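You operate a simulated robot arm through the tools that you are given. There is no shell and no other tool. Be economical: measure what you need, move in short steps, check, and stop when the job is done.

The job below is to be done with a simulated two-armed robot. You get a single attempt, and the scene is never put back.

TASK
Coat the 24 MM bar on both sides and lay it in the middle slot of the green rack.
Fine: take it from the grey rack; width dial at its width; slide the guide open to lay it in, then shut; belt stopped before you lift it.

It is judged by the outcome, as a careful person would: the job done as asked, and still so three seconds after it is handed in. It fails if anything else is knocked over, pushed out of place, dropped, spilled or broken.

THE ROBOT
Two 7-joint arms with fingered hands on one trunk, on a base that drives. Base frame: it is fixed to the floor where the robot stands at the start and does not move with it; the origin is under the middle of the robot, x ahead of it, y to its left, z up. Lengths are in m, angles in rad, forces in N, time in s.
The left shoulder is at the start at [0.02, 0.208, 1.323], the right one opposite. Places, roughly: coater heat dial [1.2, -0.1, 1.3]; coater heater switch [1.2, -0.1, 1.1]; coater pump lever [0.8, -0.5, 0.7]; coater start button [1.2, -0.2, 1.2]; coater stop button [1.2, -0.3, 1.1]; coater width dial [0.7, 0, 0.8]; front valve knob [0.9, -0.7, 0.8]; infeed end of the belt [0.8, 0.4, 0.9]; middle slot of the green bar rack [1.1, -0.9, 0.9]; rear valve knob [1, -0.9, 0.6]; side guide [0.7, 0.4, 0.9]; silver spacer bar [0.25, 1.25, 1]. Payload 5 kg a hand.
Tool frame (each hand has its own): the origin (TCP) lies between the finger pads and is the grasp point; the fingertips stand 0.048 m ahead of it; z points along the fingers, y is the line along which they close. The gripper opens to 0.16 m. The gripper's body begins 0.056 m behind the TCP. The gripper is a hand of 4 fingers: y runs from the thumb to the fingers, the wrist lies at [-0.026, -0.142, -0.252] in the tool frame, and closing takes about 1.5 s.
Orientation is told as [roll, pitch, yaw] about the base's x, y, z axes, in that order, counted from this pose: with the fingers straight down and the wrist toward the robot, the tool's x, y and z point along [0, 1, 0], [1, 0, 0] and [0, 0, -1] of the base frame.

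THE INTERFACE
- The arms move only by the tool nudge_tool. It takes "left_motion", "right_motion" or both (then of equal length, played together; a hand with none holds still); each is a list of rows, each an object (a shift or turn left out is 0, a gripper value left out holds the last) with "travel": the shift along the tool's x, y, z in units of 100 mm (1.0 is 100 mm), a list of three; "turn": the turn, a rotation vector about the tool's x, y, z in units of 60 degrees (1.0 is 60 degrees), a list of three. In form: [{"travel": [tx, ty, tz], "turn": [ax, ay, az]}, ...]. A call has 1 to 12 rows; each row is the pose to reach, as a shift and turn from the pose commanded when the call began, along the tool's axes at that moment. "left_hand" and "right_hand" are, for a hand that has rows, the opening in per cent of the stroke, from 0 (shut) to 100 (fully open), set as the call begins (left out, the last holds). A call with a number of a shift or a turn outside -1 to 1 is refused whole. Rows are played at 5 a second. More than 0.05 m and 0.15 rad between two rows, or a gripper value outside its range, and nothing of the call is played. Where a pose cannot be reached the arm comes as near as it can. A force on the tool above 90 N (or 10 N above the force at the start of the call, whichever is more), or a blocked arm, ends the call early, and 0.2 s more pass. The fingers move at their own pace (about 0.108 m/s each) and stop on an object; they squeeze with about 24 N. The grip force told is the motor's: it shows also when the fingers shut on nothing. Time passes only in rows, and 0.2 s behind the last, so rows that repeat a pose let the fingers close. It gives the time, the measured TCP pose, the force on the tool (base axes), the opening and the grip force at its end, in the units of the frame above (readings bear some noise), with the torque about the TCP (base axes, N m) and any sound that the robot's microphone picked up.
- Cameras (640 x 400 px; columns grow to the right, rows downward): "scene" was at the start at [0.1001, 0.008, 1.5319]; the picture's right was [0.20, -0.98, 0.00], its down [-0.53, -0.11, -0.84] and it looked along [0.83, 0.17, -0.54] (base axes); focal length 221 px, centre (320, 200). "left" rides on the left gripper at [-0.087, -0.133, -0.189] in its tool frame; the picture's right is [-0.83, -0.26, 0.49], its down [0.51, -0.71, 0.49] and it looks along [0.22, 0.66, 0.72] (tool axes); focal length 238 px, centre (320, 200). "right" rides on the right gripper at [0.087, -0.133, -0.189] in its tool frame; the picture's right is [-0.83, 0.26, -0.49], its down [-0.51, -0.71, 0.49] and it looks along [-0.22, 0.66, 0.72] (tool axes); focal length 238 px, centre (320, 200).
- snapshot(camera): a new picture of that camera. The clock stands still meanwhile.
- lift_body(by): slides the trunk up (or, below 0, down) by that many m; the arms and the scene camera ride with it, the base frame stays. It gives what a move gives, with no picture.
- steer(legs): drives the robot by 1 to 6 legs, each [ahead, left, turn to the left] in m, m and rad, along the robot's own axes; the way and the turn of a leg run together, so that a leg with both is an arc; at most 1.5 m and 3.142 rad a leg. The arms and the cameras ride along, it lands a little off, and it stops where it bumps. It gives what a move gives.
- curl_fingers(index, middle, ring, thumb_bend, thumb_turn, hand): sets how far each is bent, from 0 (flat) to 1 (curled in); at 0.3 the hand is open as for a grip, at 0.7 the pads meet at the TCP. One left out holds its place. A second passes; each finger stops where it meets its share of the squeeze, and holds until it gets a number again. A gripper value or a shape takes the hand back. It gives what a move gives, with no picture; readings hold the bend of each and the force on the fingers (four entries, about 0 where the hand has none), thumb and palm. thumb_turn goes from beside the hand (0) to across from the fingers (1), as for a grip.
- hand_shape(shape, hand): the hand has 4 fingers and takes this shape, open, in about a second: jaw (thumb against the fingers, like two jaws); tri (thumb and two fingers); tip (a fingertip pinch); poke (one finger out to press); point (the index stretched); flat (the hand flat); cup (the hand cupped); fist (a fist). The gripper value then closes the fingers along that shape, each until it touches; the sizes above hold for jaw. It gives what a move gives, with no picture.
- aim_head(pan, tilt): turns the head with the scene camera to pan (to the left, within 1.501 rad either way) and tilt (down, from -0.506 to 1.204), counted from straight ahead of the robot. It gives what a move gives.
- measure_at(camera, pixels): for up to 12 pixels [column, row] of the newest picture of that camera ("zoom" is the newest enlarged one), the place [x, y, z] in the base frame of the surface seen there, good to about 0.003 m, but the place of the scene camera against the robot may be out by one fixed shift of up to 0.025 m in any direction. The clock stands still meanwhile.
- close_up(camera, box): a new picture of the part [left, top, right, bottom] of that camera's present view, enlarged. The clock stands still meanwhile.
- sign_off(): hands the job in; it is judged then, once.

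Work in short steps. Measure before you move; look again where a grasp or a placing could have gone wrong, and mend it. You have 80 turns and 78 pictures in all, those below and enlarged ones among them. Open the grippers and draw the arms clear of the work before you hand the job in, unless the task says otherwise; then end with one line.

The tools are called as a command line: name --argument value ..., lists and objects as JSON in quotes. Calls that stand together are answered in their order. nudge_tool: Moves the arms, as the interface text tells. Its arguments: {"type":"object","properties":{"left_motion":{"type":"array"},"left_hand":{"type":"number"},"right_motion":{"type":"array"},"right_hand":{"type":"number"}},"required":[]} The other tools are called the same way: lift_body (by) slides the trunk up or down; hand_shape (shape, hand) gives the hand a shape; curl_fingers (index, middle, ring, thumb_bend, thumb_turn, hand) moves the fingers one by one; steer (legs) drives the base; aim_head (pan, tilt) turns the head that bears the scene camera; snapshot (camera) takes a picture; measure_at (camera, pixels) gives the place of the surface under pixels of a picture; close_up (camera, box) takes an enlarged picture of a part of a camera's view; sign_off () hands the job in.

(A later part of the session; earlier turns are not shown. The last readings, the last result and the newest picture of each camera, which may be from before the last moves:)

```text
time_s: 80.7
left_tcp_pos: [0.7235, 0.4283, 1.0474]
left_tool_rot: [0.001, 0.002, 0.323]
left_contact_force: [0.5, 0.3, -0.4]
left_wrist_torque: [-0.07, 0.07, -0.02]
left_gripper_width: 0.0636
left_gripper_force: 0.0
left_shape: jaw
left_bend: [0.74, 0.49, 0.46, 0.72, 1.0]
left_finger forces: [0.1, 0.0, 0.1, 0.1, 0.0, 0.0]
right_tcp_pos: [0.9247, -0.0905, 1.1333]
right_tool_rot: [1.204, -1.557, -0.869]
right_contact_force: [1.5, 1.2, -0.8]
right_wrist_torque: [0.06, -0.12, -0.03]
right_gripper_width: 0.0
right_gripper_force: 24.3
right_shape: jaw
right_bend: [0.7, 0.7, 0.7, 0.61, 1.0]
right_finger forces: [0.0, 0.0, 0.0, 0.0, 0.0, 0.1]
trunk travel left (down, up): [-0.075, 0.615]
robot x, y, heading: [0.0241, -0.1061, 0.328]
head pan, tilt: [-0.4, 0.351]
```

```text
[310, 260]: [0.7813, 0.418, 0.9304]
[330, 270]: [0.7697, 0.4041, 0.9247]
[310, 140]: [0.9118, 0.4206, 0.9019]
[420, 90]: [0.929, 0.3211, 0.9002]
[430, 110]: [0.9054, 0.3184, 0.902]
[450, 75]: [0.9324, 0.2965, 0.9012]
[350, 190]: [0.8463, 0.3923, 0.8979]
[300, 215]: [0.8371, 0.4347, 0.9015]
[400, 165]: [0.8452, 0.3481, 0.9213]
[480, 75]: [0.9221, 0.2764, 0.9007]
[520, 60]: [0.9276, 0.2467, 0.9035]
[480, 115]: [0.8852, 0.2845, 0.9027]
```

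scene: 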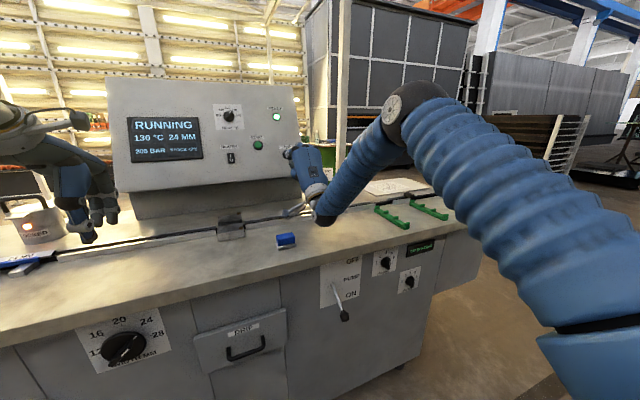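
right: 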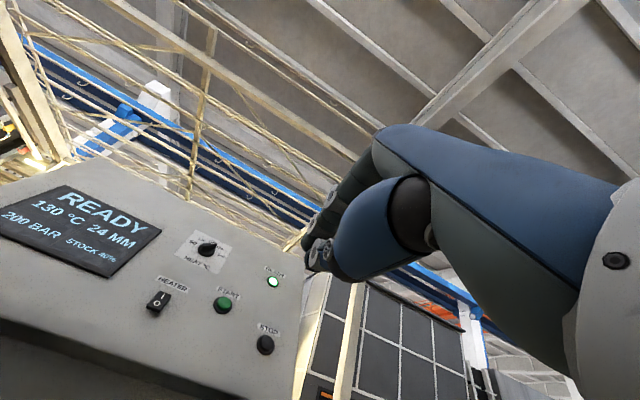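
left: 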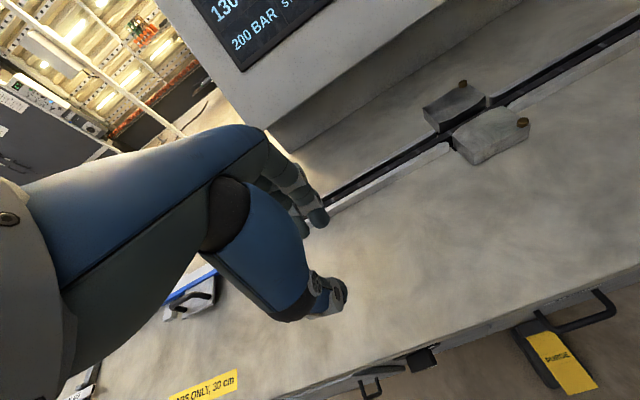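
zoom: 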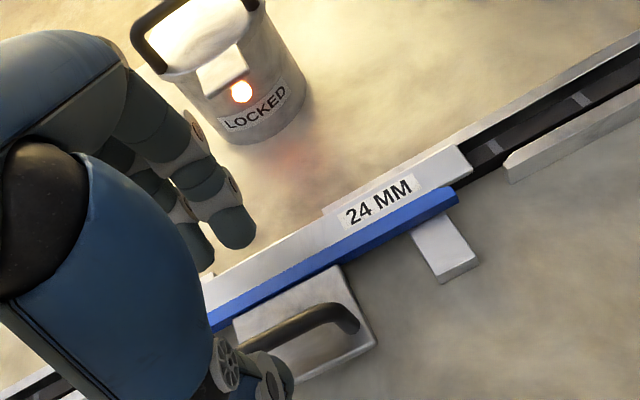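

The bar is still clamped between the blue guide and the back rail. I'll grip the handle and ease it back about 3 mm.

nudge_tool --left_motion '[{"travel": [0, 0, 0.3]}, {"travel": [0, 0, 0.66]}]'

nudge_tool --left_motion '[{"travel": [0, 0, 0]}, {"travel": [0, 0, 0]}, {"travel": [0, 0, 0]}, {"travel": [0, 0, 0]}, {"travel": [0, 0, 0]}, {"travel": [0, -0.02, 0]}, {"travel": [0, -0.035, 0]}, {"travel": [0, -0.035, 0]}, {"travel": [0, -0.035, 0]}]' --left_hand 0

close_up --camera "left" --box '[220, 110, 500, 300]'

```text
time_s: 81.3
left_tcp_pos: [0.7215, 0.4297, 0.9843]
left_tool_rot: [-0.001, -0.002, 0.324]
left_contact_force: [0.9, -0.4, 2.4]
left_wrist_torque: [-0.02, 0.06, -0.03]
left_gripper_width: 0.0635
left_gripper_force: 0.0
left_shape: jaw
left_bend: [0.74, 0.49, 0.46, 0.72, 1.0]
left_finger forces: [0.1, 0.0, 0.1, 0.1, 0.0, 0.1]
right_tcp_pos: [0.9227, -0.0917, 1.1359]
right_tool_rot: [1.459, -1.56, -1.124]
right_contact_force: [-0.4, 0.2, -0.1]
right_wrist_torque: [-0.03, 0.01, -0.03]
right_gripper_width: 0.0
right_gripper_force: 24.3
right_shape: jaw
right_bend: [0.7, 0.7, 0.7, 0.61, 1.0]
right_finger forces: [0.0, 0.0, 0.0, 0.1, 0.0, 0.0]
trunk travel left (down, up): [-0.075, 0.615]
robot x, y, heading: [0.0247, -0.103, 0.329]
head pan, tilt: [-0.4, 0.351]
```

```text
time_s: 83.3
left_tcp_pos: [0.7205, 0.4299, 0.9832]
left_tool_rot: [0.002, 0.005, 0.323]
left_contact_force: [2.7, -0.4, -17.3]
left_wrist_torque: [-0.01, -0.15, -0.03]
left_gripper_width: 0.0001
left_gripper_force: 24.1
left_shape: jaw
left_bend: [0.7, 0.7, 0.7, 0.72, 1.0]
left_finger forces: [14.3, 5.8, 0.2, 0.0, 20.8, 0.1]
right_tcp_pos: [0.9246, -0.0913, 1.1344]
right_tool_rot: [1.343, -1.561, -1.01]
right_contact_force: [-0.4, -0.2, 0.0]
right_wrist_torque: [0.0, -0.01, 0.0]
right_gripper_width: 0.0
right_gripper_force: 24.1
right_shape: jaw
right_bend: [0.7, 0.7, 0.7, 0.61, 1.0]
right_finger forces: [0.0, 0.0, 0.0, 0.1, 0.0, 0.0]
trunk travel left (down, up): [-0.075, 0.615]
robot x, y, heading: [0.0263, -0.1012, 0.334]
head pan, tilt: [-0.4, 0.351]
```

```text
2.11 times, centred on (360, 205) of left
```

zoom: 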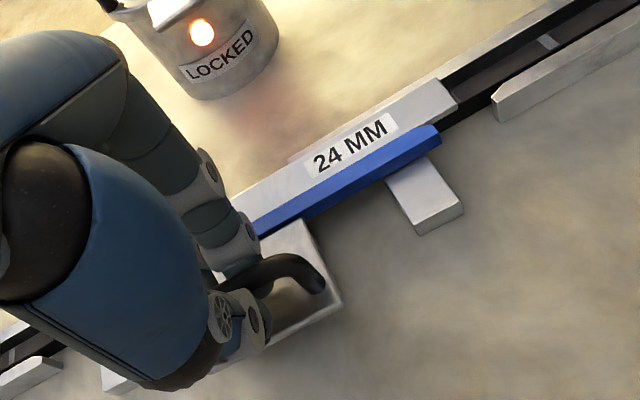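

The belt's cleats have shifted, so the belt runs but the bar doesn't follow. I'll measure the bar's tilt and the gaps.

measure_at --camera "zoom" --pixels '[[443, 84], [453, 106], [400, 115], [412, 135], [300, 175], [315, 185], [292, 160], [400, 105], [425, 128], [380, 160], [470, 72], [500, 75]]'

```text
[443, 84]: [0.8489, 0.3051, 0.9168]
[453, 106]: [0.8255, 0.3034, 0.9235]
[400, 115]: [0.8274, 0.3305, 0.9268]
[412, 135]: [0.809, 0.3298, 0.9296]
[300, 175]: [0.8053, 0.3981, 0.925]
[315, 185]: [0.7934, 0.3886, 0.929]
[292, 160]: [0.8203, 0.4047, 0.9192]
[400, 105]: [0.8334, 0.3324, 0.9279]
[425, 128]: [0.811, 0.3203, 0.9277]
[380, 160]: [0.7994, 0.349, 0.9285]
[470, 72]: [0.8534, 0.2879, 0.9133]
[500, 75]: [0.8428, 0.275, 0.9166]
```

The bar fills the channel exactly, and my closed fingers hold the handle with slack, so the guide has probably not moved yet. I'll pull back in small steps.

nudge_tool --left_motion '[{"travel": [0, -0.03, 0]}, {"travel": [0, -0.06, 0]}, {"travel": [0, -0.08, 0]}, {"travel": [0, -0.08, 0]}, {"travel": [0, -0.08, 0]}]'

close_up --camera "left" --box '[220, 110, 500, 300]'

```text
time_s: 84.5
left_tcp_pos: [0.713, 0.4275, 0.9829]
left_tool_rot: [0.0, 0.004, 0.324]
left_contact_force: [-3.2, 6.7, -22.7]
left_wrist_torque: [0.22, 0.02, -0.02]
left_gripper_width: 0.0
left_gripper_force: 24.2
left_shape: jaw
left_bend: [0.7, 0.7, 0.7, 0.71, 1.0]
left_finger forces: [14.7, 4.6, 1.8, 0.0, 22.5, 0.0]
right_tcp_pos: [0.923, -0.0896, 1.1342]
right_tool_rot: [1.306, -1.56, -0.97]
right_contact_force: [0.0, -0.3, 0.5]
right_wrist_torque: [0.0, 0.02, 0.02]
right_gripper_width: 0.0
right_gripper_force: 24.0
right_shape: jaw
right_bend: [0.7, 0.7, 0.7, 0.61, 1.0]
right_finger forces: [0.0, 0.0, 0.0, 0.0, 0.0, 0.0]
trunk travel left (down, up): [-0.075, 0.615]
robot x, y, heading: [0.0271, -0.1076, 0.33]
head pan, tilt: [-0.4, 0.351]
```

```text
2.11 times, centred on (360, 205) of left
```

zoom: 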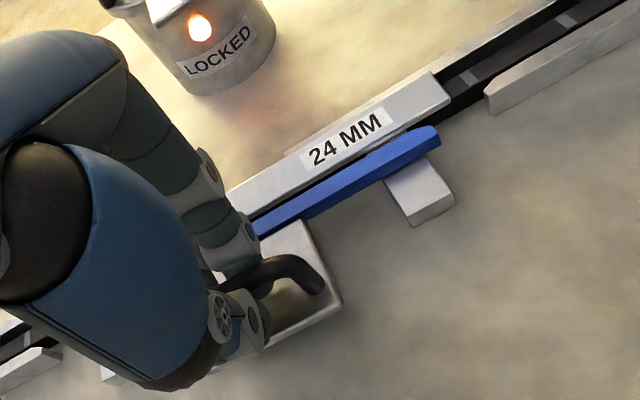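

A small gap has opened between guide and bar. I'll wait a second and see whether the bar moves.

nudge_tool --left_motion '[{"travel": [0, 0, 0]}, {"travel": [0, 0, 0]}, {"travel": [0, 0, 0]}, {"travel": [0, 0, 0]}, {"travel": [0, 0, 0]}, {"travel": [0, 0, 0]}, {"travel": [0, 0, 0]}]'

close_up --camera "left" --box '[220, 110, 500, 300]'

measure_at --camera "zoom" --pixels '[[430, 75], [447, 105], [290, 195], [300, 190], [360, 110], [410, 130], [495, 85], [488, 105], [600, 30], [540, 20], [500, 45], [250, 195]]'

```text
time_s: 86.1
left_tcp_pos: [0.7132, 0.4274, 0.9835]
left_tool_rot: [-0.001, 0.006, 0.324]
left_contact_force: [-3.4, 11.5, -26.0]
left_wrist_torque: [0.25, 0.03, 0.01]
left_gripper_width: 0.0
left_gripper_force: 24.2
left_shape: jaw
left_bend: [0.7, 0.7, 0.7, 0.71, 1.0]
left_finger forces: [15.2, 4.6, 2.3, 0.0, 22.6, 0.0]
right_tcp_pos: [0.9235, -0.0891, 1.1355]
right_tool_rot: [1.287, -1.56, -0.954]
right_contact_force: [0.5, -0.5, -0.1]
right_wrist_torque: [-0.01, -0.01, -0.01]
right_gripper_width: 0.0001
right_gripper_force: 24.1
right_shape: jaw
right_bend: [0.7, 0.7, 0.7, 0.61, 1.0]
right_finger forces: [0.0, 0.0, 0.0, 0.0, 0.0, 0.0]
trunk travel left (down, up): [-0.075, 0.615]
robot x, y, heading: [0.0289, -0.1068, 0.334]
head pan, tilt: [-0.4, 0.351]
```

```text
2.11 times, centred on (360, 205) of left
```

zoom: 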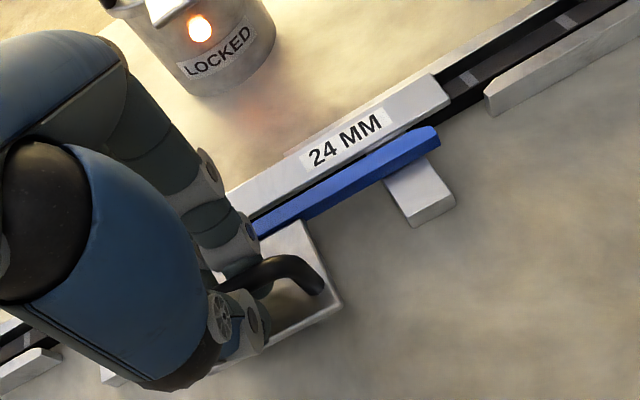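

```text
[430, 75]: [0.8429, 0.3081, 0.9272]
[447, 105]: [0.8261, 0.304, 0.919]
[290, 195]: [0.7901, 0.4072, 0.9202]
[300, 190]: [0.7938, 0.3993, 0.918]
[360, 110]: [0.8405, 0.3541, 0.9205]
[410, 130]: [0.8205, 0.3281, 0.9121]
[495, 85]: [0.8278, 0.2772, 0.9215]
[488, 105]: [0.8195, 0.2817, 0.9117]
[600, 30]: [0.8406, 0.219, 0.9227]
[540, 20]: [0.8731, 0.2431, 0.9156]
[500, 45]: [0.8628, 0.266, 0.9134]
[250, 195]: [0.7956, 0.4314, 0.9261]
```

The cleats look unchanged now, so the belt may have stopped on an interlock. I'll check the panel.

aim_head --pan 0.0 --tilt 0.3

snapshot --camera "scene"

```text
time_s: 87.0
left_tcp_pos: [0.7125, 0.4259, 0.9839]
left_tool_rot: [0.0, 0.004, 0.324]
left_contact_force: [-3.6, 10.7, -24.4]
left_wrist_torque: [0.33, 0.0, 0.02]
left_gripper_width: 0.0
left_gripper_force: 24.0
left_shape: jaw
left_bend: [0.7, 0.7, 0.7, 0.71, 1.0]
left_finger forces: [15.2, 4.5, 2.4, 0.0, 22.4, 0.1]
right_tcp_pos: [0.9239, -0.0913, 1.135]
right_tool_rot: [1.286, -1.559, -0.95]
right_contact_force: [-0.4, -0.1, 0.1]
right_wrist_torque: [-0.02, -0.02, 0.02]
right_gripper_width: 0.0
right_gripper_force: 24.0
right_shape: jaw
right_bend: [0.7, 0.7, 0.7, 0.61, 1.0]
right_finger forces: [0.0, 0.0, 0.0, 0.1, 0.0, 0.0]
trunk travel left (down, up): [-0.075, 0.615]
robot x, y, heading: [0.0257, -0.1054, 0.333]
head pan, tilt: [0.0, 0.3]
```

```text
10 pictures are left
```

scene: 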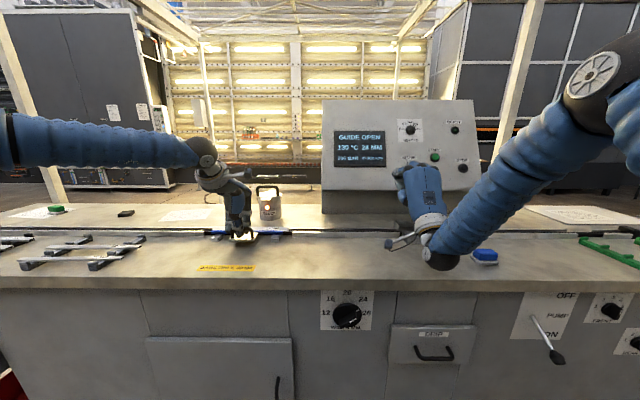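

The panel says GUIDE OPEN, so the interlock stopped the belt. I'll push the guide shut again, but only gently this time, and read the panel.

nudge_tool --left_motion '[{"travel": [0, 0.04, 0]}, {"travel": [0, 0.08, 0]}, {"travel": [0, 0.095, 0]}, {"travel": [0, 0.105, 0]}, {"travel": [0, 0.105, 0]}]'

close_up --camera "scene" --box '[190, 120, 480, 260]'

```text
time_s: 88.2
left_tcp_pos: [0.7224, 0.4296, 0.9823]
left_tool_rot: [0.0, 0.003, 0.326]
left_contact_force: [-18.2, 5.5, -24.7]
left_wrist_torque: [0.16, 0.33, 0.06]
left_gripper_width: 0.0
left_gripper_force: 24.3
left_shape: jaw
left_bend: [0.7, 0.7, 0.7, 0.71, 1.0]
left_finger forces: [11.9, 4.2, 2.6, 0.1, 26.1, 0.0]
right_tcp_pos: [0.9228, -0.0893, 1.1353]
right_tool_rot: [1.378, -1.56, -1.043]
right_contact_force: [-0.2, 0.4, 0.3]
right_wrist_torque: [-0.01, -0.02, -0.02]
right_gripper_width: 0.0
right_gripper_force: 23.8
right_shape: jaw
right_bend: [0.7, 0.7, 0.7, 0.61, 1.0]
right_finger forces: [0.0, 0.1, 0.1, 0.0, 0.1, 0.1]
trunk travel left (down, up): [-0.075, 0.615]
robot x, y, heading: [0.0274, -0.1038, 0.331]
head pan, tilt: [0.0, 0.3]
```

```text
2.21 times, centred on (335, 190) of scene
```

zoom: 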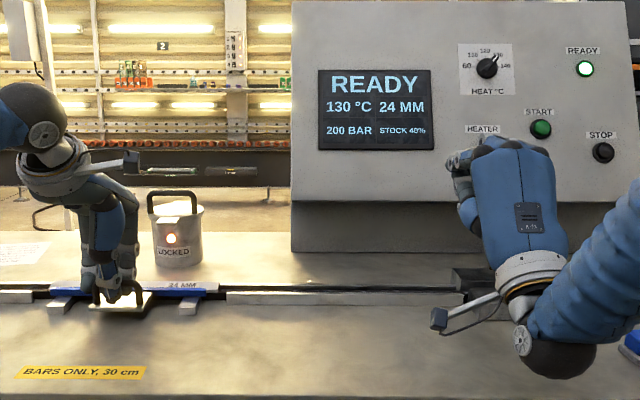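

The panel is READY again with the guide shut. I'll ease the guide a hair to unclamp the bar, and meanwhile bring the right hand towards START from here.

nudge_tool --left_motion '[{"travel": [0, -0.03, 0]}, {"travel": [0, -0.06, 0]}, {"travel": [0, -0.083, 0]}, {"travel": [0, -0.083, 0]}]' --right_motion '[{"travel": [-0.25, 0.12, 0]}, {"travel": [-0.5, 0.24, 0]}, {"travel": [-0.75, 0.36, 0]}, {"travel": [-1.0, 0.44, 0]}]'

nudge_tool --right_motion '[{"travel": [-0.35, 0, 0.1]}, {"travel": [-0.7, 0, 0.2]}, {"travel": [-1.0, 0, 0.3]}]'

nudge_tool --right_motion '[{"travel": [-0.22, 0, 0.35]}, {"travel": [-0.25, 0, 0.7]}, {"travel": [-0.25, 0, 1.0]}]'

close_up --camera "scene" --box '[190, 120, 480, 260]'

```text
time_s: 89.2
left_tcp_pos: [0.7161, 0.4271, 0.9834]
left_tool_rot: [0.0, 0.004, 0.324]
left_contact_force: [-3.6, 10.1, -27.1]
left_wrist_torque: [0.27, 0.02, 0.03]
left_gripper_width: 0.0
left_gripper_force: 24.1
left_shape: jaw
left_bend: [0.7, 0.7, 0.7, 0.71, 1.0]
left_finger forces: [15.0, 5.7, 2.6, 0.0, 21.8, 0.0]
right_tcp_pos: [0.9573, -0.1852, 1.1765]
right_tool_rot: [1.256, -1.56, -0.921]
right_contact_force: [0.3, 0.2, -0.6]
right_wrist_torque: [0.04, -0.04, 0.01]
right_gripper_width: 0.0001
right_gripper_force: 23.4
right_shape: jaw
right_bend: [0.7, 0.7, 0.7, 0.61, 1.0]
right_finger forces: [0.1, 0.1, 0.0, 0.0, 0.0, 0.1]
trunk travel left (down, up): [-0.075, 0.615]
robot x, y, heading: [0.0265, -0.1049, 0.331]
head pan, tilt: [0.0, 0.3]
```

```text
time_s: 90.0
left_tcp_pos: [0.715, 0.4281, 0.9834]
left_tool_rot: [0.0, 0.004, 0.324]
left_contact_force: [-2.5, 9.7, -26.8]
left_wrist_torque: [0.31, -0.02, 0.02]
left_gripper_width: 0.0
left_gripper_force: 23.8
left_shape: jaw
left_bend: [0.7, 0.7, 0.7, 0.71, 1.0]
left_finger forces: [15.5, 5.7, 2.9, 0.0, 21.4, 0.1]
right_tcp_pos: [1.0175, -0.2696, 1.1743]
right_tool_rot: [1.268, -1.562, -0.931]
right_contact_force: [-0.3, 0.1, 0.4]
right_wrist_torque: [0.02, -0.02, 0.03]
right_gripper_width: 0.0001
right_gripper_force: 23.7
right_shape: jaw
right_bend: [0.7, 0.7, 0.7, 0.61, 1.0]
right_finger forces: [0.1, 0.0, 0.0, 0.1, 0.1, 0.0]
trunk travel left (down, up): [-0.075, 0.615]
robot x, y, heading: [0.0279, -0.1054, 0.33]
head pan, tilt: [0.0, 0.3]
```

```text
time_s: 90.8
left_tcp_pos: [0.7159, 0.4278, 0.9835]
left_tool_rot: [-0.001, 0.003, 0.322]
left_contact_force: [-1.6, 12.5, -27.5]
left_wrist_torque: [0.27, 0.03, 0.01]
left_gripper_width: 0.0
left_gripper_force: 24.1
left_shape: jaw
left_bend: [0.7, 0.7, 0.7, 0.71, 1.0]
left_finger forces: [15.5, 5.5, 3.4, 0.1, 21.1, 0.1]
right_tcp_pos: [1.119, -0.2602, 1.1758]
right_tool_rot: [1.139, -1.561, -0.806]
right_contact_force: [-0.7, 0.5, 0.0]
right_wrist_torque: [0.0, -0.03, 0.07]
right_gripper_width: 0.0
right_gripper_force: 23.8
right_shape: jaw
right_bend: [0.7, 0.7, 0.7, 0.61, 1.0]
right_finger forces: [0.1, 0.0, 0.1, 0.0, 0.0, 0.0]
trunk travel left (down, up): [-0.075, 0.615]
robot x, y, heading: [0.0275, -0.1057, 0.333]
head pan, tilt: [0.0, 0.3]
```

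```text
2.21 times, centred on (335, 190) of scene
```

zoom: 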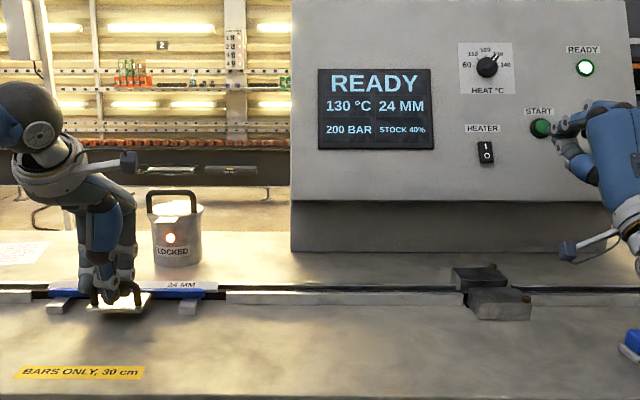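

The panel is still READY and the hand is in front of START. I'll press it, draw back, and see whether the bar moves.

nudge_tool --right_motion '[{"travel": [0, 0, 0.3]}, {"travel": [0, 0, 0.5]}, {"travel": [0, 0, 0.56]}, {"travel": [0, 0, 0.6]}, {"travel": [0, 0, 0.3]}, {"travel": [0, 0, -0.1]}, {"travel": [0, 0, -0.3]}, {"travel": [0, 0, -0.3]}, {"travel": [0, 0, -0.3]}, {"travel": [0, 0, -0.3]}]'

close_up --camera "scene" --box '[190, 120, 480, 260]'

```text
time_s: 93.0
left_tcp_pos: [0.7156, 0.4273, 0.9838]
left_tool_rot: [0.001, 0.005, 0.323]
left_contact_force: [-2.7, 11.4, -28.4]
left_wrist_torque: [0.3, 0.0, 0.02]
left_gripper_width: 0.0002
left_gripper_force: 23.8
left_shape: jaw
left_bend: [0.7, 0.7, 0.7, 0.71, 1.0]
left_finger forces: [15.5, 5.6, 3.3, 0.1, 21.0, 0.0]
right_tcp_pos: [1.0904, -0.2707, 1.1765]
right_tool_rot: [1.256, -1.56, -0.919]
right_contact_force: [1.0, 0.5, -0.2]
right_wrist_torque: [-0.02, -0.01, -0.02]
right_gripper_width: 0.0
right_gripper_force: 23.8
right_shape: jaw
right_bend: [0.7, 0.7, 0.7, 0.62, 1.0]
right_finger forces: [0.1, 0.1, 0.1, 0.0, 0.1, 0.0]
trunk travel left (down, up): [-0.075, 0.615]
robot x, y, heading: [0.0303, -0.104, 0.334]
head pan, tilt: [0.0, 0.3]
heard: click
```

```text
2.21 times, centred on (335, 190) of scene
```

zoom: 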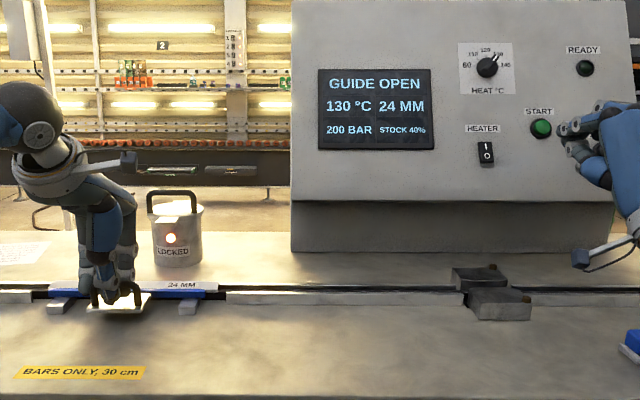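

The guide sits just past the interlock threshold now. I'll push it about 1 mm shut, open the left fingers so nothing pulls on it, and press START again.

nudge_tool --left_motion '[{"travel": [0, 0.04, 0]}, {"travel": [0, 0.06, 0]}, {"travel": [0, 0.076, 0]}, {"travel": [0, 0.076, 0]}]'

nudge_tool --left_motion '[{"travel": [0, 0, 0]}, {"travel": [0, 0, 0]}, {"travel": [0, 0, 0]}, {"travel": [0, 0, 0]}, {"travel": [0, 0, 0]}, {"travel": [0, 0, 0]}, {"travel": [0, 0, 0]}, {"travel": [0, 0, 0]}, {"travel": [0, 0, 0]}, {"travel": [0, 0, 0]}]' --left_hand 30 --right_motion '[{"travel": [0, 0, 0.3]}, {"travel": [0, 0, 0.6]}, {"travel": [0, 0, 0.8]}, {"travel": [0, 0, 0.86]}, {"travel": [0, 0, 0.9]}, {"travel": [0, 0, 0.6]}, {"travel": [0, 0, 0.2]}, {"travel": [0, 0, 0]}, {"travel": [0, 0, 0]}, {"travel": [0, 0, 0]}]'

close_up --camera "scene" --box '[190, 120, 480, 260]'

```text
time_s: 94.0
left_tcp_pos: [0.7213, 0.4287, 0.9834]
left_tool_rot: [0.001, 0.005, 0.323]
left_contact_force: [-12.7, 7.7, -25.4]
left_wrist_torque: [0.21, 0.21, 0.04]
left_gripper_width: 0.0
left_gripper_force: 23.8
left_shape: jaw
left_bend: [0.7, 0.7, 0.7, 0.71, 1.0]
left_finger forces: [12.7, 4.7, 3.3, 0.0, 25.1, 0.0]
right_tcp_pos: [1.0897, -0.2707, 1.1777]
right_tool_rot: [1.335, -1.56, -0.999]
right_contact_force: [-0.1, -0.7, 0.1]
right_wrist_torque: [-0.03, 0.0, 0.05]
right_gripper_width: 0.0
right_gripper_force: 24.3
right_shape: jaw
right_bend: [0.7, 0.7, 0.7, 0.62, 1.0]
right_finger forces: [0.1, 0.0, 0.0, 0.0, 0.1, 0.0]
trunk travel left (down, up): [-0.075, 0.615]
robot x, y, heading: [0.0258, -0.1033, 0.332]
head pan, tilt: [0.0, 0.3]
```

```text
time_s: 96.2
left_tcp_pos: [0.7212, 0.4278, 0.9863]
left_tool_rot: [-0.001, 0.0, 0.324]
left_contact_force: [0.1, -0.4, -0.4]
left_wrist_torque: [-0.03, -0.02, -0.01]
left_gripper_width: 0.0477
left_gripper_force: 0.1
left_shape: jaw
left_bend: [0.74, 0.54, 0.52, 0.74, 1.0]
left_finger forces: [0.0, 0.0, 0.0, 0.0, 0.0, 0.0]
right_tcp_pos: [1.0899, -0.2724, 1.1753]
right_tool_rot: [1.457, -1.562, -1.123]
right_contact_force: [1.0, -0.2, 0.1]
right_wrist_torque: [-0.02, 0.0, -0.01]
right_gripper_width: 0.0001
right_gripper_force: 23.7
right_shape: jaw
right_bend: [0.7, 0.7, 0.7, 0.62, 1.0]
right_finger forces: [0.0, 0.0, 0.1, 0.1, 0.0, 0.1]
trunk travel left (down, up): [-0.075, 0.615]
robot x, y, heading: [0.0259, -0.1042, 0.331]
head pan, tilt: [0.0, 0.3]
heard: click
```

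```text
2.21 times, centred on (335, 190) of scene
```

zoom: 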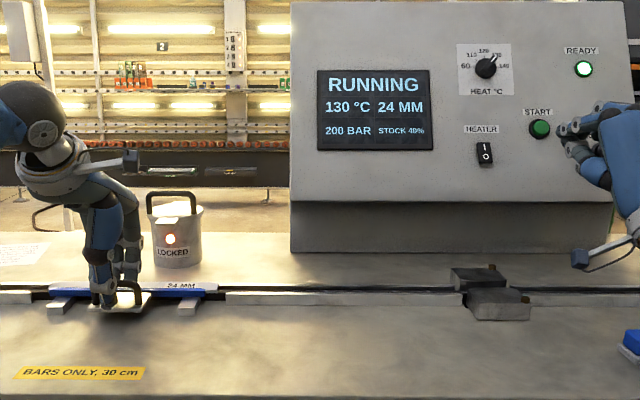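

It is RUNNING but the bar has not moved, so it still seems lightly clamped. I'll ease the guide by a fraction of a millimetre with the left hand while the belt runs.

nudge_tool --left_motion '[{"travel": [0, -0.069, 0]}, {"travel": [0, -0.069, 0]}, {"travel": [0, -0.069, 0]}, {"travel": [0, -0.069, 0]}, {"travel": [0, -0.069, 0]}, {"travel": [0, -0.069, 0]}, {"travel": [0, -0.069, 0]}, {"travel": [0, -0.069, 0]}, {"travel": [0, -0.069, 0]}, {"travel": [0, -0.069, 0]}]' --left_hand 0

close_up --camera "scene" --box '[190, 120, 480, 260]'

```text
time_s: 98.3
left_tcp_pos: [0.7152, 0.426, 0.9864]
left_tool_rot: [0.0, 0.003, 0.322]
left_contact_force: [1.2, 1.1, -7.4]
left_wrist_torque: [0.05, -0.05, -0.1]
left_gripper_width: 0.0027
left_gripper_force: 23.9
left_shape: jaw
left_bend: [0.71, 0.68, 0.7, 0.7, 1.0]
left_finger forces: [12.0, 5.0, 2.8, 0.0, 19.6, 0.1]
right_tcp_pos: [1.0903, -0.2718, 1.1763]
right_tool_rot: [1.39, -1.56, -1.055]
right_contact_force: [0.4, 0.5, 0.0]
right_wrist_torque: [0.01, 0.02, 0.0]
right_gripper_width: 0.0
right_gripper_force: 23.9
right_shape: jaw
right_bend: [0.7, 0.7, 0.7, 0.62, 1.0]
right_finger forces: [0.0, 0.2, 0.1, 0.1, 0.0, 0.0]
trunk travel left (down, up): [-0.075, 0.615]
robot x, y, heading: [0.0269, -0.0987, 0.332]
head pan, tilt: [0.0, 0.3]
```

```text
2.21 times, centred on (335, 190) of scene
```

zoom: 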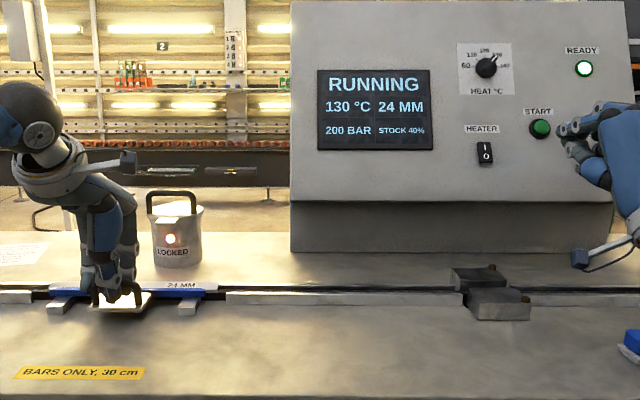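

RUNNING persists with the guide shut, yet the bar slips on the belt. I'll leave the guide shut, and use the closed left fingertips on top of the bar to help it along towards the rollers.

nudge_tool --left_motion '[{"travel": [0, 0, 0]}, {"travel": [0, 0, 0]}, {"travel": [0, 0, 0]}, {"travel": [0, 0, 0]}, {"travel": [0, 0, -0.4]}, {"travel": [0, 0, -0.8]}]' --left_hand 35

nudge_tool --left_motion '[{"travel": [0.2, 0.25, 0]}, {"travel": [0.4, 0.5, 0]}, {"travel": [0.6, 0.78, 0]}, {"travel": [0.6, 0.78, 0.3]}, {"travel": [0.6, 0.78, 0.6]}, {"travel": [0.6, 0.78, 0.8]}]' --left_hand 0

nudge_tool --left_motion '[{"travel": [0, 0, 0.06]}, {"travel": [0, 0, 0.12]}, {"travel": [0, 0, 0.17]}, {"travel": [0, 0, 0.2]}]'

close_up --camera "left" --box '[200, 90, 520, 310]'

```text
time_s: 99.8
left_tcp_pos: [0.7151, 0.4241, 1.0664]
left_tool_rot: [0.0, 0.002, 0.325]
left_contact_force: [0.0, 0.5, -1.5]
left_wrist_torque: [0.0, -0.05, 0.0]
left_gripper_width: 0.0557
left_gripper_force: 0.0
left_shape: jaw
left_bend: [0.74, 0.52, 0.49, 0.73, 1.0]
left_finger forces: [0.0, 0.1, 0.0, 0.0, 0.0, 0.0]
right_tcp_pos: [1.0902, -0.2734, 1.1778]
right_tool_rot: [1.484, -1.559, -1.15]
right_contact_force: [-0.3, -0.4, 0.7]
right_wrist_torque: [-0.02, 0.04, 0.06]
right_gripper_width: 0.0001
right_gripper_force: 23.8
right_shape: jaw
right_bend: [0.7, 0.7, 0.7, 0.62, 1.0]
right_finger forces: [0.1, 0.0, 0.0, 0.0, 0.1, 0.0]
trunk travel left (down, up): [-0.075, 0.615]
robot x, y, heading: [0.0269, -0.1032, 0.33]
head pan, tilt: [0.0, 0.3]
```

```text
time_s: 101.2
left_tcp_pos: [0.7688, 0.5068, 0.9869]
left_tool_rot: [0.001, 0.002, 0.322]
left_contact_force: [-0.4, 0.8, 0.5]
left_wrist_torque: [-0.01, 0.06, 0.0]
left_gripper_width: 0.0002
left_gripper_force: 23.9
left_shape: jaw
left_bend: [0.7, 0.7, 0.7, 0.61, 1.0]
left_finger forces: [0.0, 0.1, 0.0, 0.0, 0.1, 0.0]
right_tcp_pos: [1.0906, -0.2719, 1.1771]
right_tool_rot: [1.417, -1.558, -1.082]
right_contact_force: [-0.8, 0.1, 0.0]
right_wrist_torque: [0.05, -0.03, -0.03]
right_gripper_width: 0.0
right_gripper_force: 24.3
right_shape: jaw
right_bend: [0.7, 0.7, 0.7, 0.62, 1.0]
right_finger forces: [0.0, 0.0, 0.0, 0.0, 0.0, 0.1]
trunk travel left (down, up): [-0.075, 0.615]
robot x, y, heading: [0.0325, -0.1015, 0.334]
head pan, tilt: [0.0, 0.3]
```

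```text
time_s: 102.2
left_tcp_pos: [0.7676, 0.5056, 0.9786]
left_tool_rot: [-0.002, -0.014, 0.325]
left_contact_force: [-6.2, 2.2, 50.7]
left_wrist_torque: [-0.28, 0.82, -0.07]
left_gripper_width: 0.0
left_gripper_force: 23.4
left_shape: jaw
left_bend: [0.7, 0.7, 0.7, 0.62, 1.0]
left_finger forces: [0.0, 0.0, 0.0, 0.0, 72.5, 0.0]
right_tcp_pos: [1.0882, -0.2745, 1.1805]
right_tool_rot: [1.75, -1.559, -1.416]
right_contact_force: [0.0, 0.7, 0.3]
right_wrist_torque: [0.02, 0.02, -0.02]
right_gripper_width: 0.0
right_gripper_force: 24.6
right_shape: jaw
right_bend: [0.7, 0.7, 0.7, 0.62, 1.0]
right_finger forces: [0.0, 0.0, 0.0, 0.0, 0.1, 0.0]
trunk travel left (down, up): [-0.075, 0.615]
robot x, y, heading: [0.0292, -0.1035, 0.329]
head pan, tilt: [0.0, 0.3]
```

```text
1.82 times, centred on (360, 200) of left
```

zoom: 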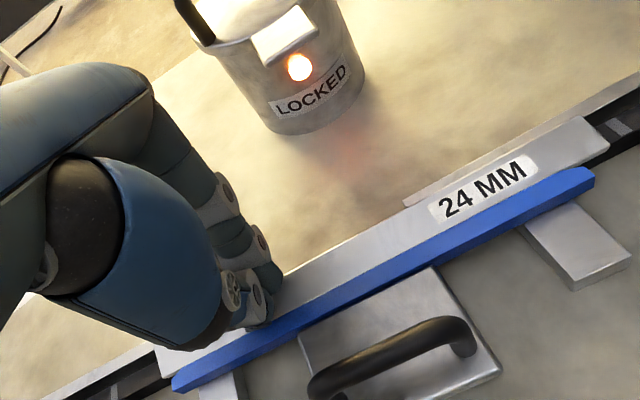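

The thumb tip presses the bar's top with 50 N. I'll ease to about 15 N and draw the bar to the right along with the belt.

nudge_tool --left_motion '[{"travel": [0, 0.04, -0.09]}, {"travel": [-0.2, 0.04, -0.085]}, {"travel": [-0.4, 0.04, -0.085]}, {"travel": [-0.6, 0.04, -0.085]}, {"travel": [-0.8, 0.04, -0.085]}, {"travel": [-1.0, 0.04, -0.085]}]'

nudge_tool --left_motion '[{"travel": [-0.2, 0, 0]}, {"travel": [-0.4, 0, 0]}, {"travel": [-0.6, 0, 0]}, {"travel": [-0.8, 0, 0]}, {"travel": [-1.0, 0, 0]}, {"travel": [-1.0, 0, -0.4]}, {"travel": [-1.0, 0, -0.8]}]'

close_up --camera "scene" --box '[190, 120, 480, 260]'

```text
time_s: 103.5
left_tcp_pos: [0.8045, 0.4138, 0.9746]
left_tool_rot: [0.002, 0.0, 0.321]
left_contact_force: [0.0, -0.5, 3.8]
left_wrist_torque: [-0.1, 0.04, 0.02]
left_gripper_width: 0.0001
left_gripper_force: 23.7
left_shape: jaw
left_bend: [0.7, 0.7, 0.7, 0.62, 1.0]
left_finger forces: [0.0, 0.0, 0.1, 0.0, 0.1, 0.0]
right_tcp_pos: [1.0912, -0.2745, 1.1755]
right_tool_rot: [1.436, -1.559, -1.105]
right_contact_force: [1.3, -0.4, -0.3]
right_wrist_torque: [0.03, -0.01, 0.02]
right_gripper_width: 0.0002
right_gripper_force: 23.8
right_shape: jaw
right_bend: [0.7, 0.7, 0.7, 0.62, 1.0]
right_finger forces: [0.0, 0.0, 0.0, 0.0, 0.1, 0.0]
trunk travel left (down, up): [-0.075, 0.615]
robot x, y, heading: [0.0236, -0.1056, 0.336]
head pan, tilt: [0.0, 0.3]
```

```text
time_s: 105.2
left_tcp_pos: [0.837, 0.3173, 1.0552]
left_tool_rot: [0.003, 0.002, 0.323]
left_contact_force: [-1.2, -1.0, -1.5]
left_wrist_torque: [0.06, -0.07, 0.07]
left_gripper_width: 0.0
left_gripper_force: 24.1
left_shape: jaw
left_bend: [0.7, 0.7, 0.7, 0.62, 1.0]
left_finger forces: [0.1, 0.0, 0.0, 0.0, 0.0, 0.0]
right_tcp_pos: [1.0902, -0.2738, 1.1768]
right_tool_rot: [1.497, -1.559, -1.164]
right_contact_force: [0.3, -0.1, 0.9]
right_wrist_torque: [-0.03, 0.08, 0.03]
right_gripper_width: 0.0
right_gripper_force: 23.8
right_shape: jaw
right_bend: [0.7, 0.7, 0.7, 0.62, 1.0]
right_finger forces: [0.0, 0.0, 0.1, 0.0, 0.0, 0.0]
trunk travel left (down, up): [-0.075, 0.615]
robot x, y, heading: [0.0244, -0.1048, 0.328]
head pan, tilt: [0.0, 0.3]
```

```text
2.21 times, centred on (335, 190) of scene
```

zoom: 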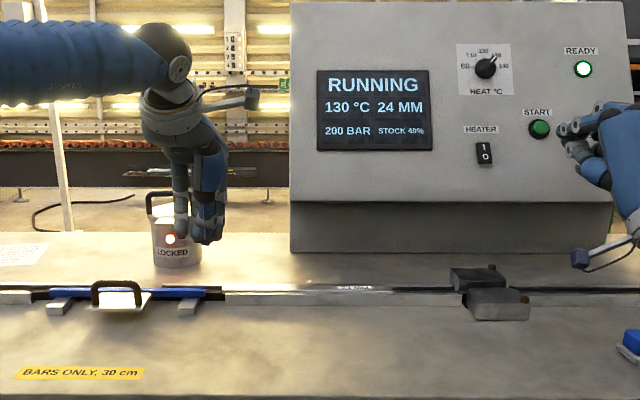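

The bar was freed and is now riding the belt towards the coating head (label at (355, 288)). I'll retract the left hand, drive right so the right hand faces STOP, and wait while it passes.

nudge_tool --left_motion '[{"travel": [0, -0.3, -0.15]}, {"travel": [0, -0.65, -0.3]}, {"travel": [0, -1.0, -0.4]}]'

steer --legs '[[0, -0.115, 0]]'

aim_head --pan -0.65 --tilt 0.4

nudge_tool --right_motion '[{"travel": [0, -0.2, 0]}, {"travel": [0, -0.41, 0]}, {"travel": [0, -0.41, 0]}, {"travel": [0, -0.41, 0]}, {"travel": [0, -0.41, 0]}, {"travel": [0, -0.41, 0]}, {"travel": [0, -0.41, 0]}, {"travel": [0, -0.41, 0]}, {"travel": [0, -0.41, 0]}, {"travel": [0, -0.41, 0]}, {"travel": [0, -0.41, 0]}, {"travel": [0, -0.41, 0]}]'

nudge_tool --right_motion '[{"travel": [0, 0, 0]}, {"travel": [0, 0, 0]}, {"travel": [0, 0, 0]}, {"travel": [0, 0, 0]}, {"travel": [0, 0, 0]}, {"travel": [0, 0, 0]}, {"travel": [0, 0, 0]}, {"travel": [0, 0, 0]}, {"travel": [0, 0, 0]}, {"travel": [0, 0, 0]}, {"travel": [0, 0, 0]}, {"travel": [0, 0, 0]}]'

nudge_tool --right_motion '[{"travel": [0, 0, 0]}, {"travel": [0, 0, 0]}, {"travel": [0, 0, 0]}, {"travel": [0, 0, 0]}, {"travel": [0, 0, 0]}, {"travel": [0, 0, 0]}, {"travel": [0, 0, 0]}, {"travel": [0, 0, 0]}, {"travel": [0, 0, 0]}, {"travel": [0, 0, 0]}, {"travel": [0, 0, 0]}, {"travel": [0, 0, 0]}]'

snapshot --camera "scene"

```text
time_s: 106.0
left_tcp_pos: [0.7408, 0.2879, 1.0935]
left_tool_rot: [0.0, 0.0, 0.322]
left_contact_force: [-0.9, -0.6, 0.7]
left_wrist_torque: [0.06, -0.08, 0.04]
left_gripper_width: 0.0002
left_gripper_force: 24.1
left_shape: jaw
left_bend: [0.7, 0.7, 0.7, 0.62, 1.0]
left_finger forces: [0.0, 0.1, 0.0, 0.1, 0.0, 0.0]
right_tcp_pos: [1.0898, -0.2742, 1.1792]
right_tool_rot: [1.663, -1.56, -1.331]
right_contact_force: [-0.7, -0.8, 1.3]
right_wrist_torque: [-0.03, 0.15, 0.01]
right_gripper_width: 0.0
right_gripper_force: 24.0
right_shape: jaw
right_bend: [0.7, 0.7, 0.7, 0.62, 1.0]
right_finger forces: [0.0, 0.1, 0.0, 0.1, 0.1, 0.0]
trunk travel left (down, up): [-0.075, 0.615]
robot x, y, heading: [0.0292, -0.1014, 0.33]
head pan, tilt: [0.0, 0.3]
```

```text
time_s: 107.2
left_tcp_pos: [0.78, 0.1796, 1.0925]
left_tool_rot: [0.003, 0.0, 0.321]
left_contact_force: [0.6, -1.1, -0.3]
left_wrist_torque: [0.18, 0.04, 0.04]
left_gripper_width: 0.0
left_gripper_force: 24.1
left_shape: jaw
left_bend: [0.7, 0.7, 0.7, 0.62, 1.0]
left_finger forces: [0.1, 0.0, 0.0, 0.0, 0.0, 0.0]
right_tcp_pos: [1.129, -0.3794, 1.1763]
right_tool_rot: [1.421, -1.558, -1.088]
right_contact_force: [0.2, -1.6, -0.6]
right_wrist_torque: [0.01, -0.11, 0.16]
right_gripper_width: 0.0
right_gripper_force: 24.4
right_shape: jaw
right_bend: [0.7, 0.7, 0.7, 0.62, 1.0]
right_finger forces: [0.0, 0.0, 0.0, 0.0, 0.0, 0.0]
trunk travel left (down, up): [-0.075, 0.615]
robot x, y, heading: [0.0677, -0.216, 0.335]
head pan, tilt: [0.0, 0.3]
```

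```text
time_s: 108.2
left_tcp_pos: [0.7793, 0.1813, 1.092]
left_tool_rot: [0.001, -0.001, 0.325]
left_contact_force: [-0.2, -0.2, -0.1]
left_wrist_torque: [-0.01, -0.01, 0.01]
left_gripper_width: 0.0001
left_gripper_force: 23.5
left_shape: jaw
left_bend: [0.7, 0.7, 0.7, 0.62, 1.0]
left_finger forces: [0.1, 0.0, 0.1, 0.0, 0.1, 0.0]
right_tcp_pos: [1.1278, -0.3792, 1.176]
right_tool_rot: [1.406, -1.559, -1.071]
right_contact_force: [0.5, 0.5, -1.4]
right_wrist_torque: [-0.01, 0.01, -0.03]
right_gripper_width: 0.0
right_gripper_force: 23.3
right_shape: jaw
right_bend: [0.7, 0.7, 0.7, 0.62, 1.0]
right_finger forces: [0.1, 0.0, 0.0, 0.0, 0.0, 0.1]
trunk travel left (down, up): [-0.075, 0.615]
robot x, y, heading: [0.0639, -0.2062, 0.34]
head pan, tilt: [-0.649, 0.4]
```

```text
time_s: 110.8
left_tcp_pos: [0.7804, 0.181, 1.0936]
left_tool_rot: [-0.001, -0.001, 0.322]
left_contact_force: [-0.4, 0.3, -1.6]
left_wrist_torque: [-0.02, -0.01, 0.03]
left_gripper_width: 0.0003
left_gripper_force: 24.2
left_shape: jaw
left_bend: [0.7, 0.7, 0.7, 0.62, 1.0]
left_finger forces: [0.1, 0.0, 0.0, 0.0, 0.1, 0.0]
right_tcp_pos: [1.1288, -0.3796, 1.135]
right_tool_rot: [1.409, -1.559, -1.073]
right_contact_force: [-0.3, -0.2, 0.5]
right_wrist_torque: [0.01, -0.01, 0.02]
right_gripper_width: 0.0
right_gripper_force: 24.2
right_shape: jaw
right_bend: [0.7, 0.7, 0.7, 0.62, 1.0]
right_finger forces: [0.0, 0.0, 0.1, 0.0, 0.1, 0.0]
trunk travel left (down, up): [-0.075, 0.615]
robot x, y, heading: [0.0645, -0.2104, 0.332]
head pan, tilt: [-0.649, 0.4]
```

```text
time_s: 113.4
left_tcp_pos: [0.7787, 0.1811, 1.0921]
left_tool_rot: [0.0, -0.002, 0.322]
left_contact_force: [-0.1, 1.0, 0.3]
left_wrist_torque: [0.02, 0.01, -0.01]
left_gripper_width: 0.0
left_gripper_force: 23.9
left_shape: jaw
left_bend: [0.7, 0.7, 0.7, 0.62, 1.0]
left_finger forces: [0.0, 0.1, 0.0, 0.0, 0.1, 0.0]
right_tcp_pos: [1.1293, -0.3784, 1.1351]
right_tool_rot: [1.408, -1.559, -1.072]
right_contact_force: [0.5, 0.0, -0.2]
right_wrist_torque: [0.0, -0.06, 0.03]
right_gripper_width: 0.0001
right_gripper_force: 24.2
right_shape: jaw
right_bend: [0.7, 0.7, 0.7, 0.62, 1.0]
right_finger forces: [0.0, 0.1, 0.0, 0.0, 0.0, 0.0]
trunk travel left (down, up): [-0.075, 0.615]
robot x, y, heading: [0.0654, -0.2117, 0.338]
head pan, tilt: [-0.649, 0.4]
```

```text
time_s: 116.0
left_tcp_pos: [0.7784, 0.1804, 1.0923]
left_tool_rot: [-0.001, 0.001, 0.324]
left_contact_force: [0.0, -0.6, 0.1]
left_wrist_torque: [-0.04, 0.01, 0.01]
left_gripper_width: 0.0001
left_gripper_force: 24.2
left_shape: jaw
left_bend: [0.7, 0.7, 0.7, 0.62, 1.0]
left_finger forces: [0.1, 0.0, 0.0, 0.1, 0.0, 0.1]
right_tcp_pos: [1.1284, -0.3786, 1.1356]
right_tool_rot: [1.41, -1.559, -1.074]
right_contact_force: [-0.2, 0.0, -0.1]
right_wrist_torque: [0.0, 0.04, 0.01]
right_gripper_width: 0.0001
right_gripper_force: 23.9
right_shape: jaw
right_bend: [0.7, 0.7, 0.7, 0.62, 1.0]
right_finger forces: [0.0, 0.0, 0.0, 0.1, 0.0, 0.0]
trunk travel left (down, up): [-0.075, 0.615]
robot x, y, heading: [0.069, -0.2122, 0.332]
head pan, tilt: [-0.649, 0.4]
```

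```text
2 pictures are left
```

scene: 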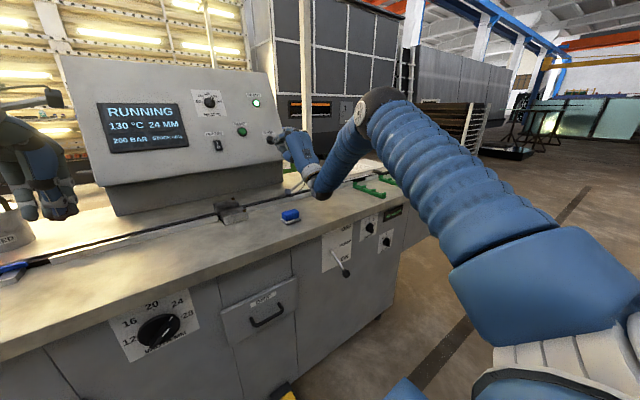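

The bar has passed through the head, and the right hand stands 6 cm in front of STOP. I'll press STOP, draw back, drive right to the outfeed and turn the hand downwards.

nudge_tool --right_motion '[{"travel": [-0.03, 0, 0.3]}, {"travel": [-0.03, 0, 0.55]}, {"travel": [-0.03, 0, 0.65]}, {"travel": [-0.03, 0, 0.7]}, {"travel": [-0.03, 0, 0.74]}, {"travel": [-0.03, 0, 0.4]}, {"travel": [-0.03, 0, 0]}, {"travel": [-0.03, 0, -0.4]}, {"travel": [-0.03, 0, -0.8]}, {"travel": [-0.03, 0, -1.0]}]'

steer --legs '[[0, -0.577, -0.008]]'

nudge_tool --right_motion '[{"travel": [0.1, 0, 0], "turn": [0.125, 0, 0]}, {"travel": [0.2, 0, 0], "turn": [0.25, 0, 0]}, {"travel": [0.3, 0, 0], "turn": [0.375, 0, 0]}, {"travel": [0.4, 0, 0], "turn": [0.5, 0, 0]}, {"travel": [0.5, 0, 0], "turn": [0.625, 0, 0]}, {"travel": [0.6, 0, 0], "turn": [0.75, 0, 0]}]' --right_hand 35

nudge_tool --right_motion '[{"travel": [0.1, 0, 0], "turn": [0.125, 0, 0]}, {"travel": [0.2, 0, 0], "turn": [0.25, 0, 0]}, {"travel": [0.3, 0, 0], "turn": [0.375, 0, 0]}, {"travel": [0.4, 0, 0], "turn": [0.5, 0, 0]}, {"travel": [0.5, 0, 0], "turn": [0.625, 0, 0]}, {"travel": [0.5, 0, 0], "turn": [0.75, 0, 0]}]'

snapshot --camera "right"

```text
time_s: 118.2
left_tcp_pos: [0.7773, 0.1811, 1.0928]
left_tool_rot: [0.001, -0.001, 0.322]
left_contact_force: [-0.2, 0.0, 0.6]
left_wrist_torque: [0.02, 0.0, 0.01]
left_gripper_width: 0.0
left_gripper_force: 24.4
left_shape: jaw
left_bend: [0.7, 0.7, 0.7, 0.62, 1.0]
left_finger forces: [0.0, 0.1, 0.0, 0.1, 0.1, 0.0]
right_tcp_pos: [1.0365, -0.4121, 1.139]
right_tool_rot: [1.447, -1.558, -1.112]
right_contact_force: [-0.7, 0.8, -1.2]
right_wrist_torque: [0.04, 0.01, 0.04]
right_gripper_width: 0.0002
right_gripper_force: 24.1
right_shape: jaw
right_bend: [0.7, 0.7, 0.7, 0.62, 1.0]
right_finger forces: [0.0, 0.1, 0.0, 0.1, 0.0, 0.1]
trunk travel left (down, up): [-0.075, 0.615]
robot x, y, heading: [0.0642, -0.2104, 0.336]
head pan, tilt: [-0.649, 0.4]
heard: click
```

```text
time_s: 121.5
left_tcp_pos: [0.9666, -0.3624, 1.0918]
left_tool_rot: [0.001, 0.0, 0.317]
left_contact_force: [1.0, -0.3, 0.4]
left_wrist_torque: [0.05, 0.0, 0.02]
left_gripper_width: 0.0001
left_gripper_force: 24.2
left_shape: jaw
left_bend: [0.7, 0.7, 0.7, 0.62, 1.0]
left_finger forces: [0.1, 0.0, 0.0, 0.0, 0.0, 0.0]
right_tcp_pos: [1.2207, -0.9573, 1.1379]
right_tool_rot: [1.415, -1.557, -1.086]
right_contact_force: [0.2, -0.8, -0.4]
right_wrist_torque: [0.0, -0.01, 0.05]
right_gripper_width: 0.0003
right_gripper_force: 24.3
right_shape: jaw
right_bend: [0.7, 0.7, 0.7, 0.62, 1.0]
right_finger forces: [0.1, 0.0, 0.0, 0.1, 0.0, 0.0]
trunk travel left (down, up): [-0.075, 0.615]
robot x, y, heading: [0.2514, -0.7513, 0.33]
head pan, tilt: [-0.649, 0.4]
```

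```text
time_s: 122.8
left_tcp_pos: [0.967, -0.3614, 1.0933]
left_tool_rot: [0.001, 0.001, 0.317]
left_contact_force: [-0.5, 0.6, 1.2]
left_wrist_torque: [-0.01, -0.02, 0.02]
left_gripper_width: 0.0
left_gripper_force: 23.5
left_shape: jaw
left_bend: [0.7, 0.7, 0.7, 0.62, 1.0]
left_finger forces: [0.0, 0.0, 0.0, 0.0, 0.0, 0.0]
right_tcp_pos: [1.1984, -0.9009, 1.1393]
right_tool_rot: [0.014, -0.782, 0.318]
right_contact_force: [-0.1, -0.3, -0.9]
right_wrist_torque: [-0.02, -0.03, -0.02]
right_gripper_width: 0.0559
right_gripper_force: 0.0
right_shape: jaw
right_bend: [0.74, 0.51, 0.49, 0.73, 1.0]
right_finger forces: [0.0, 0.0, 0.0, 0.1, 0.1, 0.0]
trunk travel left (down, up): [-0.075, 0.615]
robot x, y, heading: [0.2475, -0.7521, 0.328]
head pan, tilt: [-0.649, 0.4]
```

```text
time_s: 124.2
left_tcp_pos: [0.9683, -0.3637, 1.0914]
left_tool_rot: [-0.001, 0.0, 0.318]
left_contact_force: [0.6, 0.5, 0.1]
left_wrist_torque: [0.0, 0.07, -0.05]
left_gripper_width: 0.0
left_gripper_force: 23.8
left_shape: jaw
left_bend: [0.7, 0.7, 0.7, 0.62, 1.0]
left_finger forces: [0.0, 0.0, 0.1, 0.0, 0.0, 0.0]
right_tcp_pos: [1.183, -0.8528, 1.1377]
right_tool_rot: [0.011, 0.004, 0.33]
right_contact_force: [-0.3, 0.7, -0.7]
right_wrist_torque: [0.02, 0.03, 0.02]
right_gripper_width: 0.0557
right_gripper_force: 0.0
right_shape: jaw
right_bend: [0.74, 0.51, 0.49, 0.73, 1.0]
right_finger forces: [0.0, 0.1, 0.1, 0.0, 0.1, 0.0]
trunk travel left (down, up): [-0.075, 0.615]
robot x, y, heading: [0.2504, -0.7512, 0.324]
head pan, tilt: [-0.649, 0.4]
```

```text
1 pictures are left
```

right: 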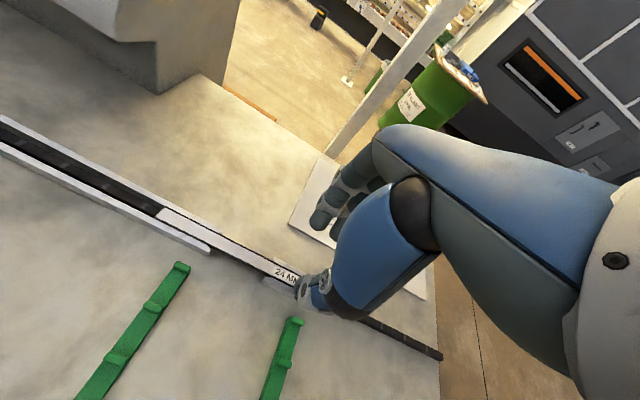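

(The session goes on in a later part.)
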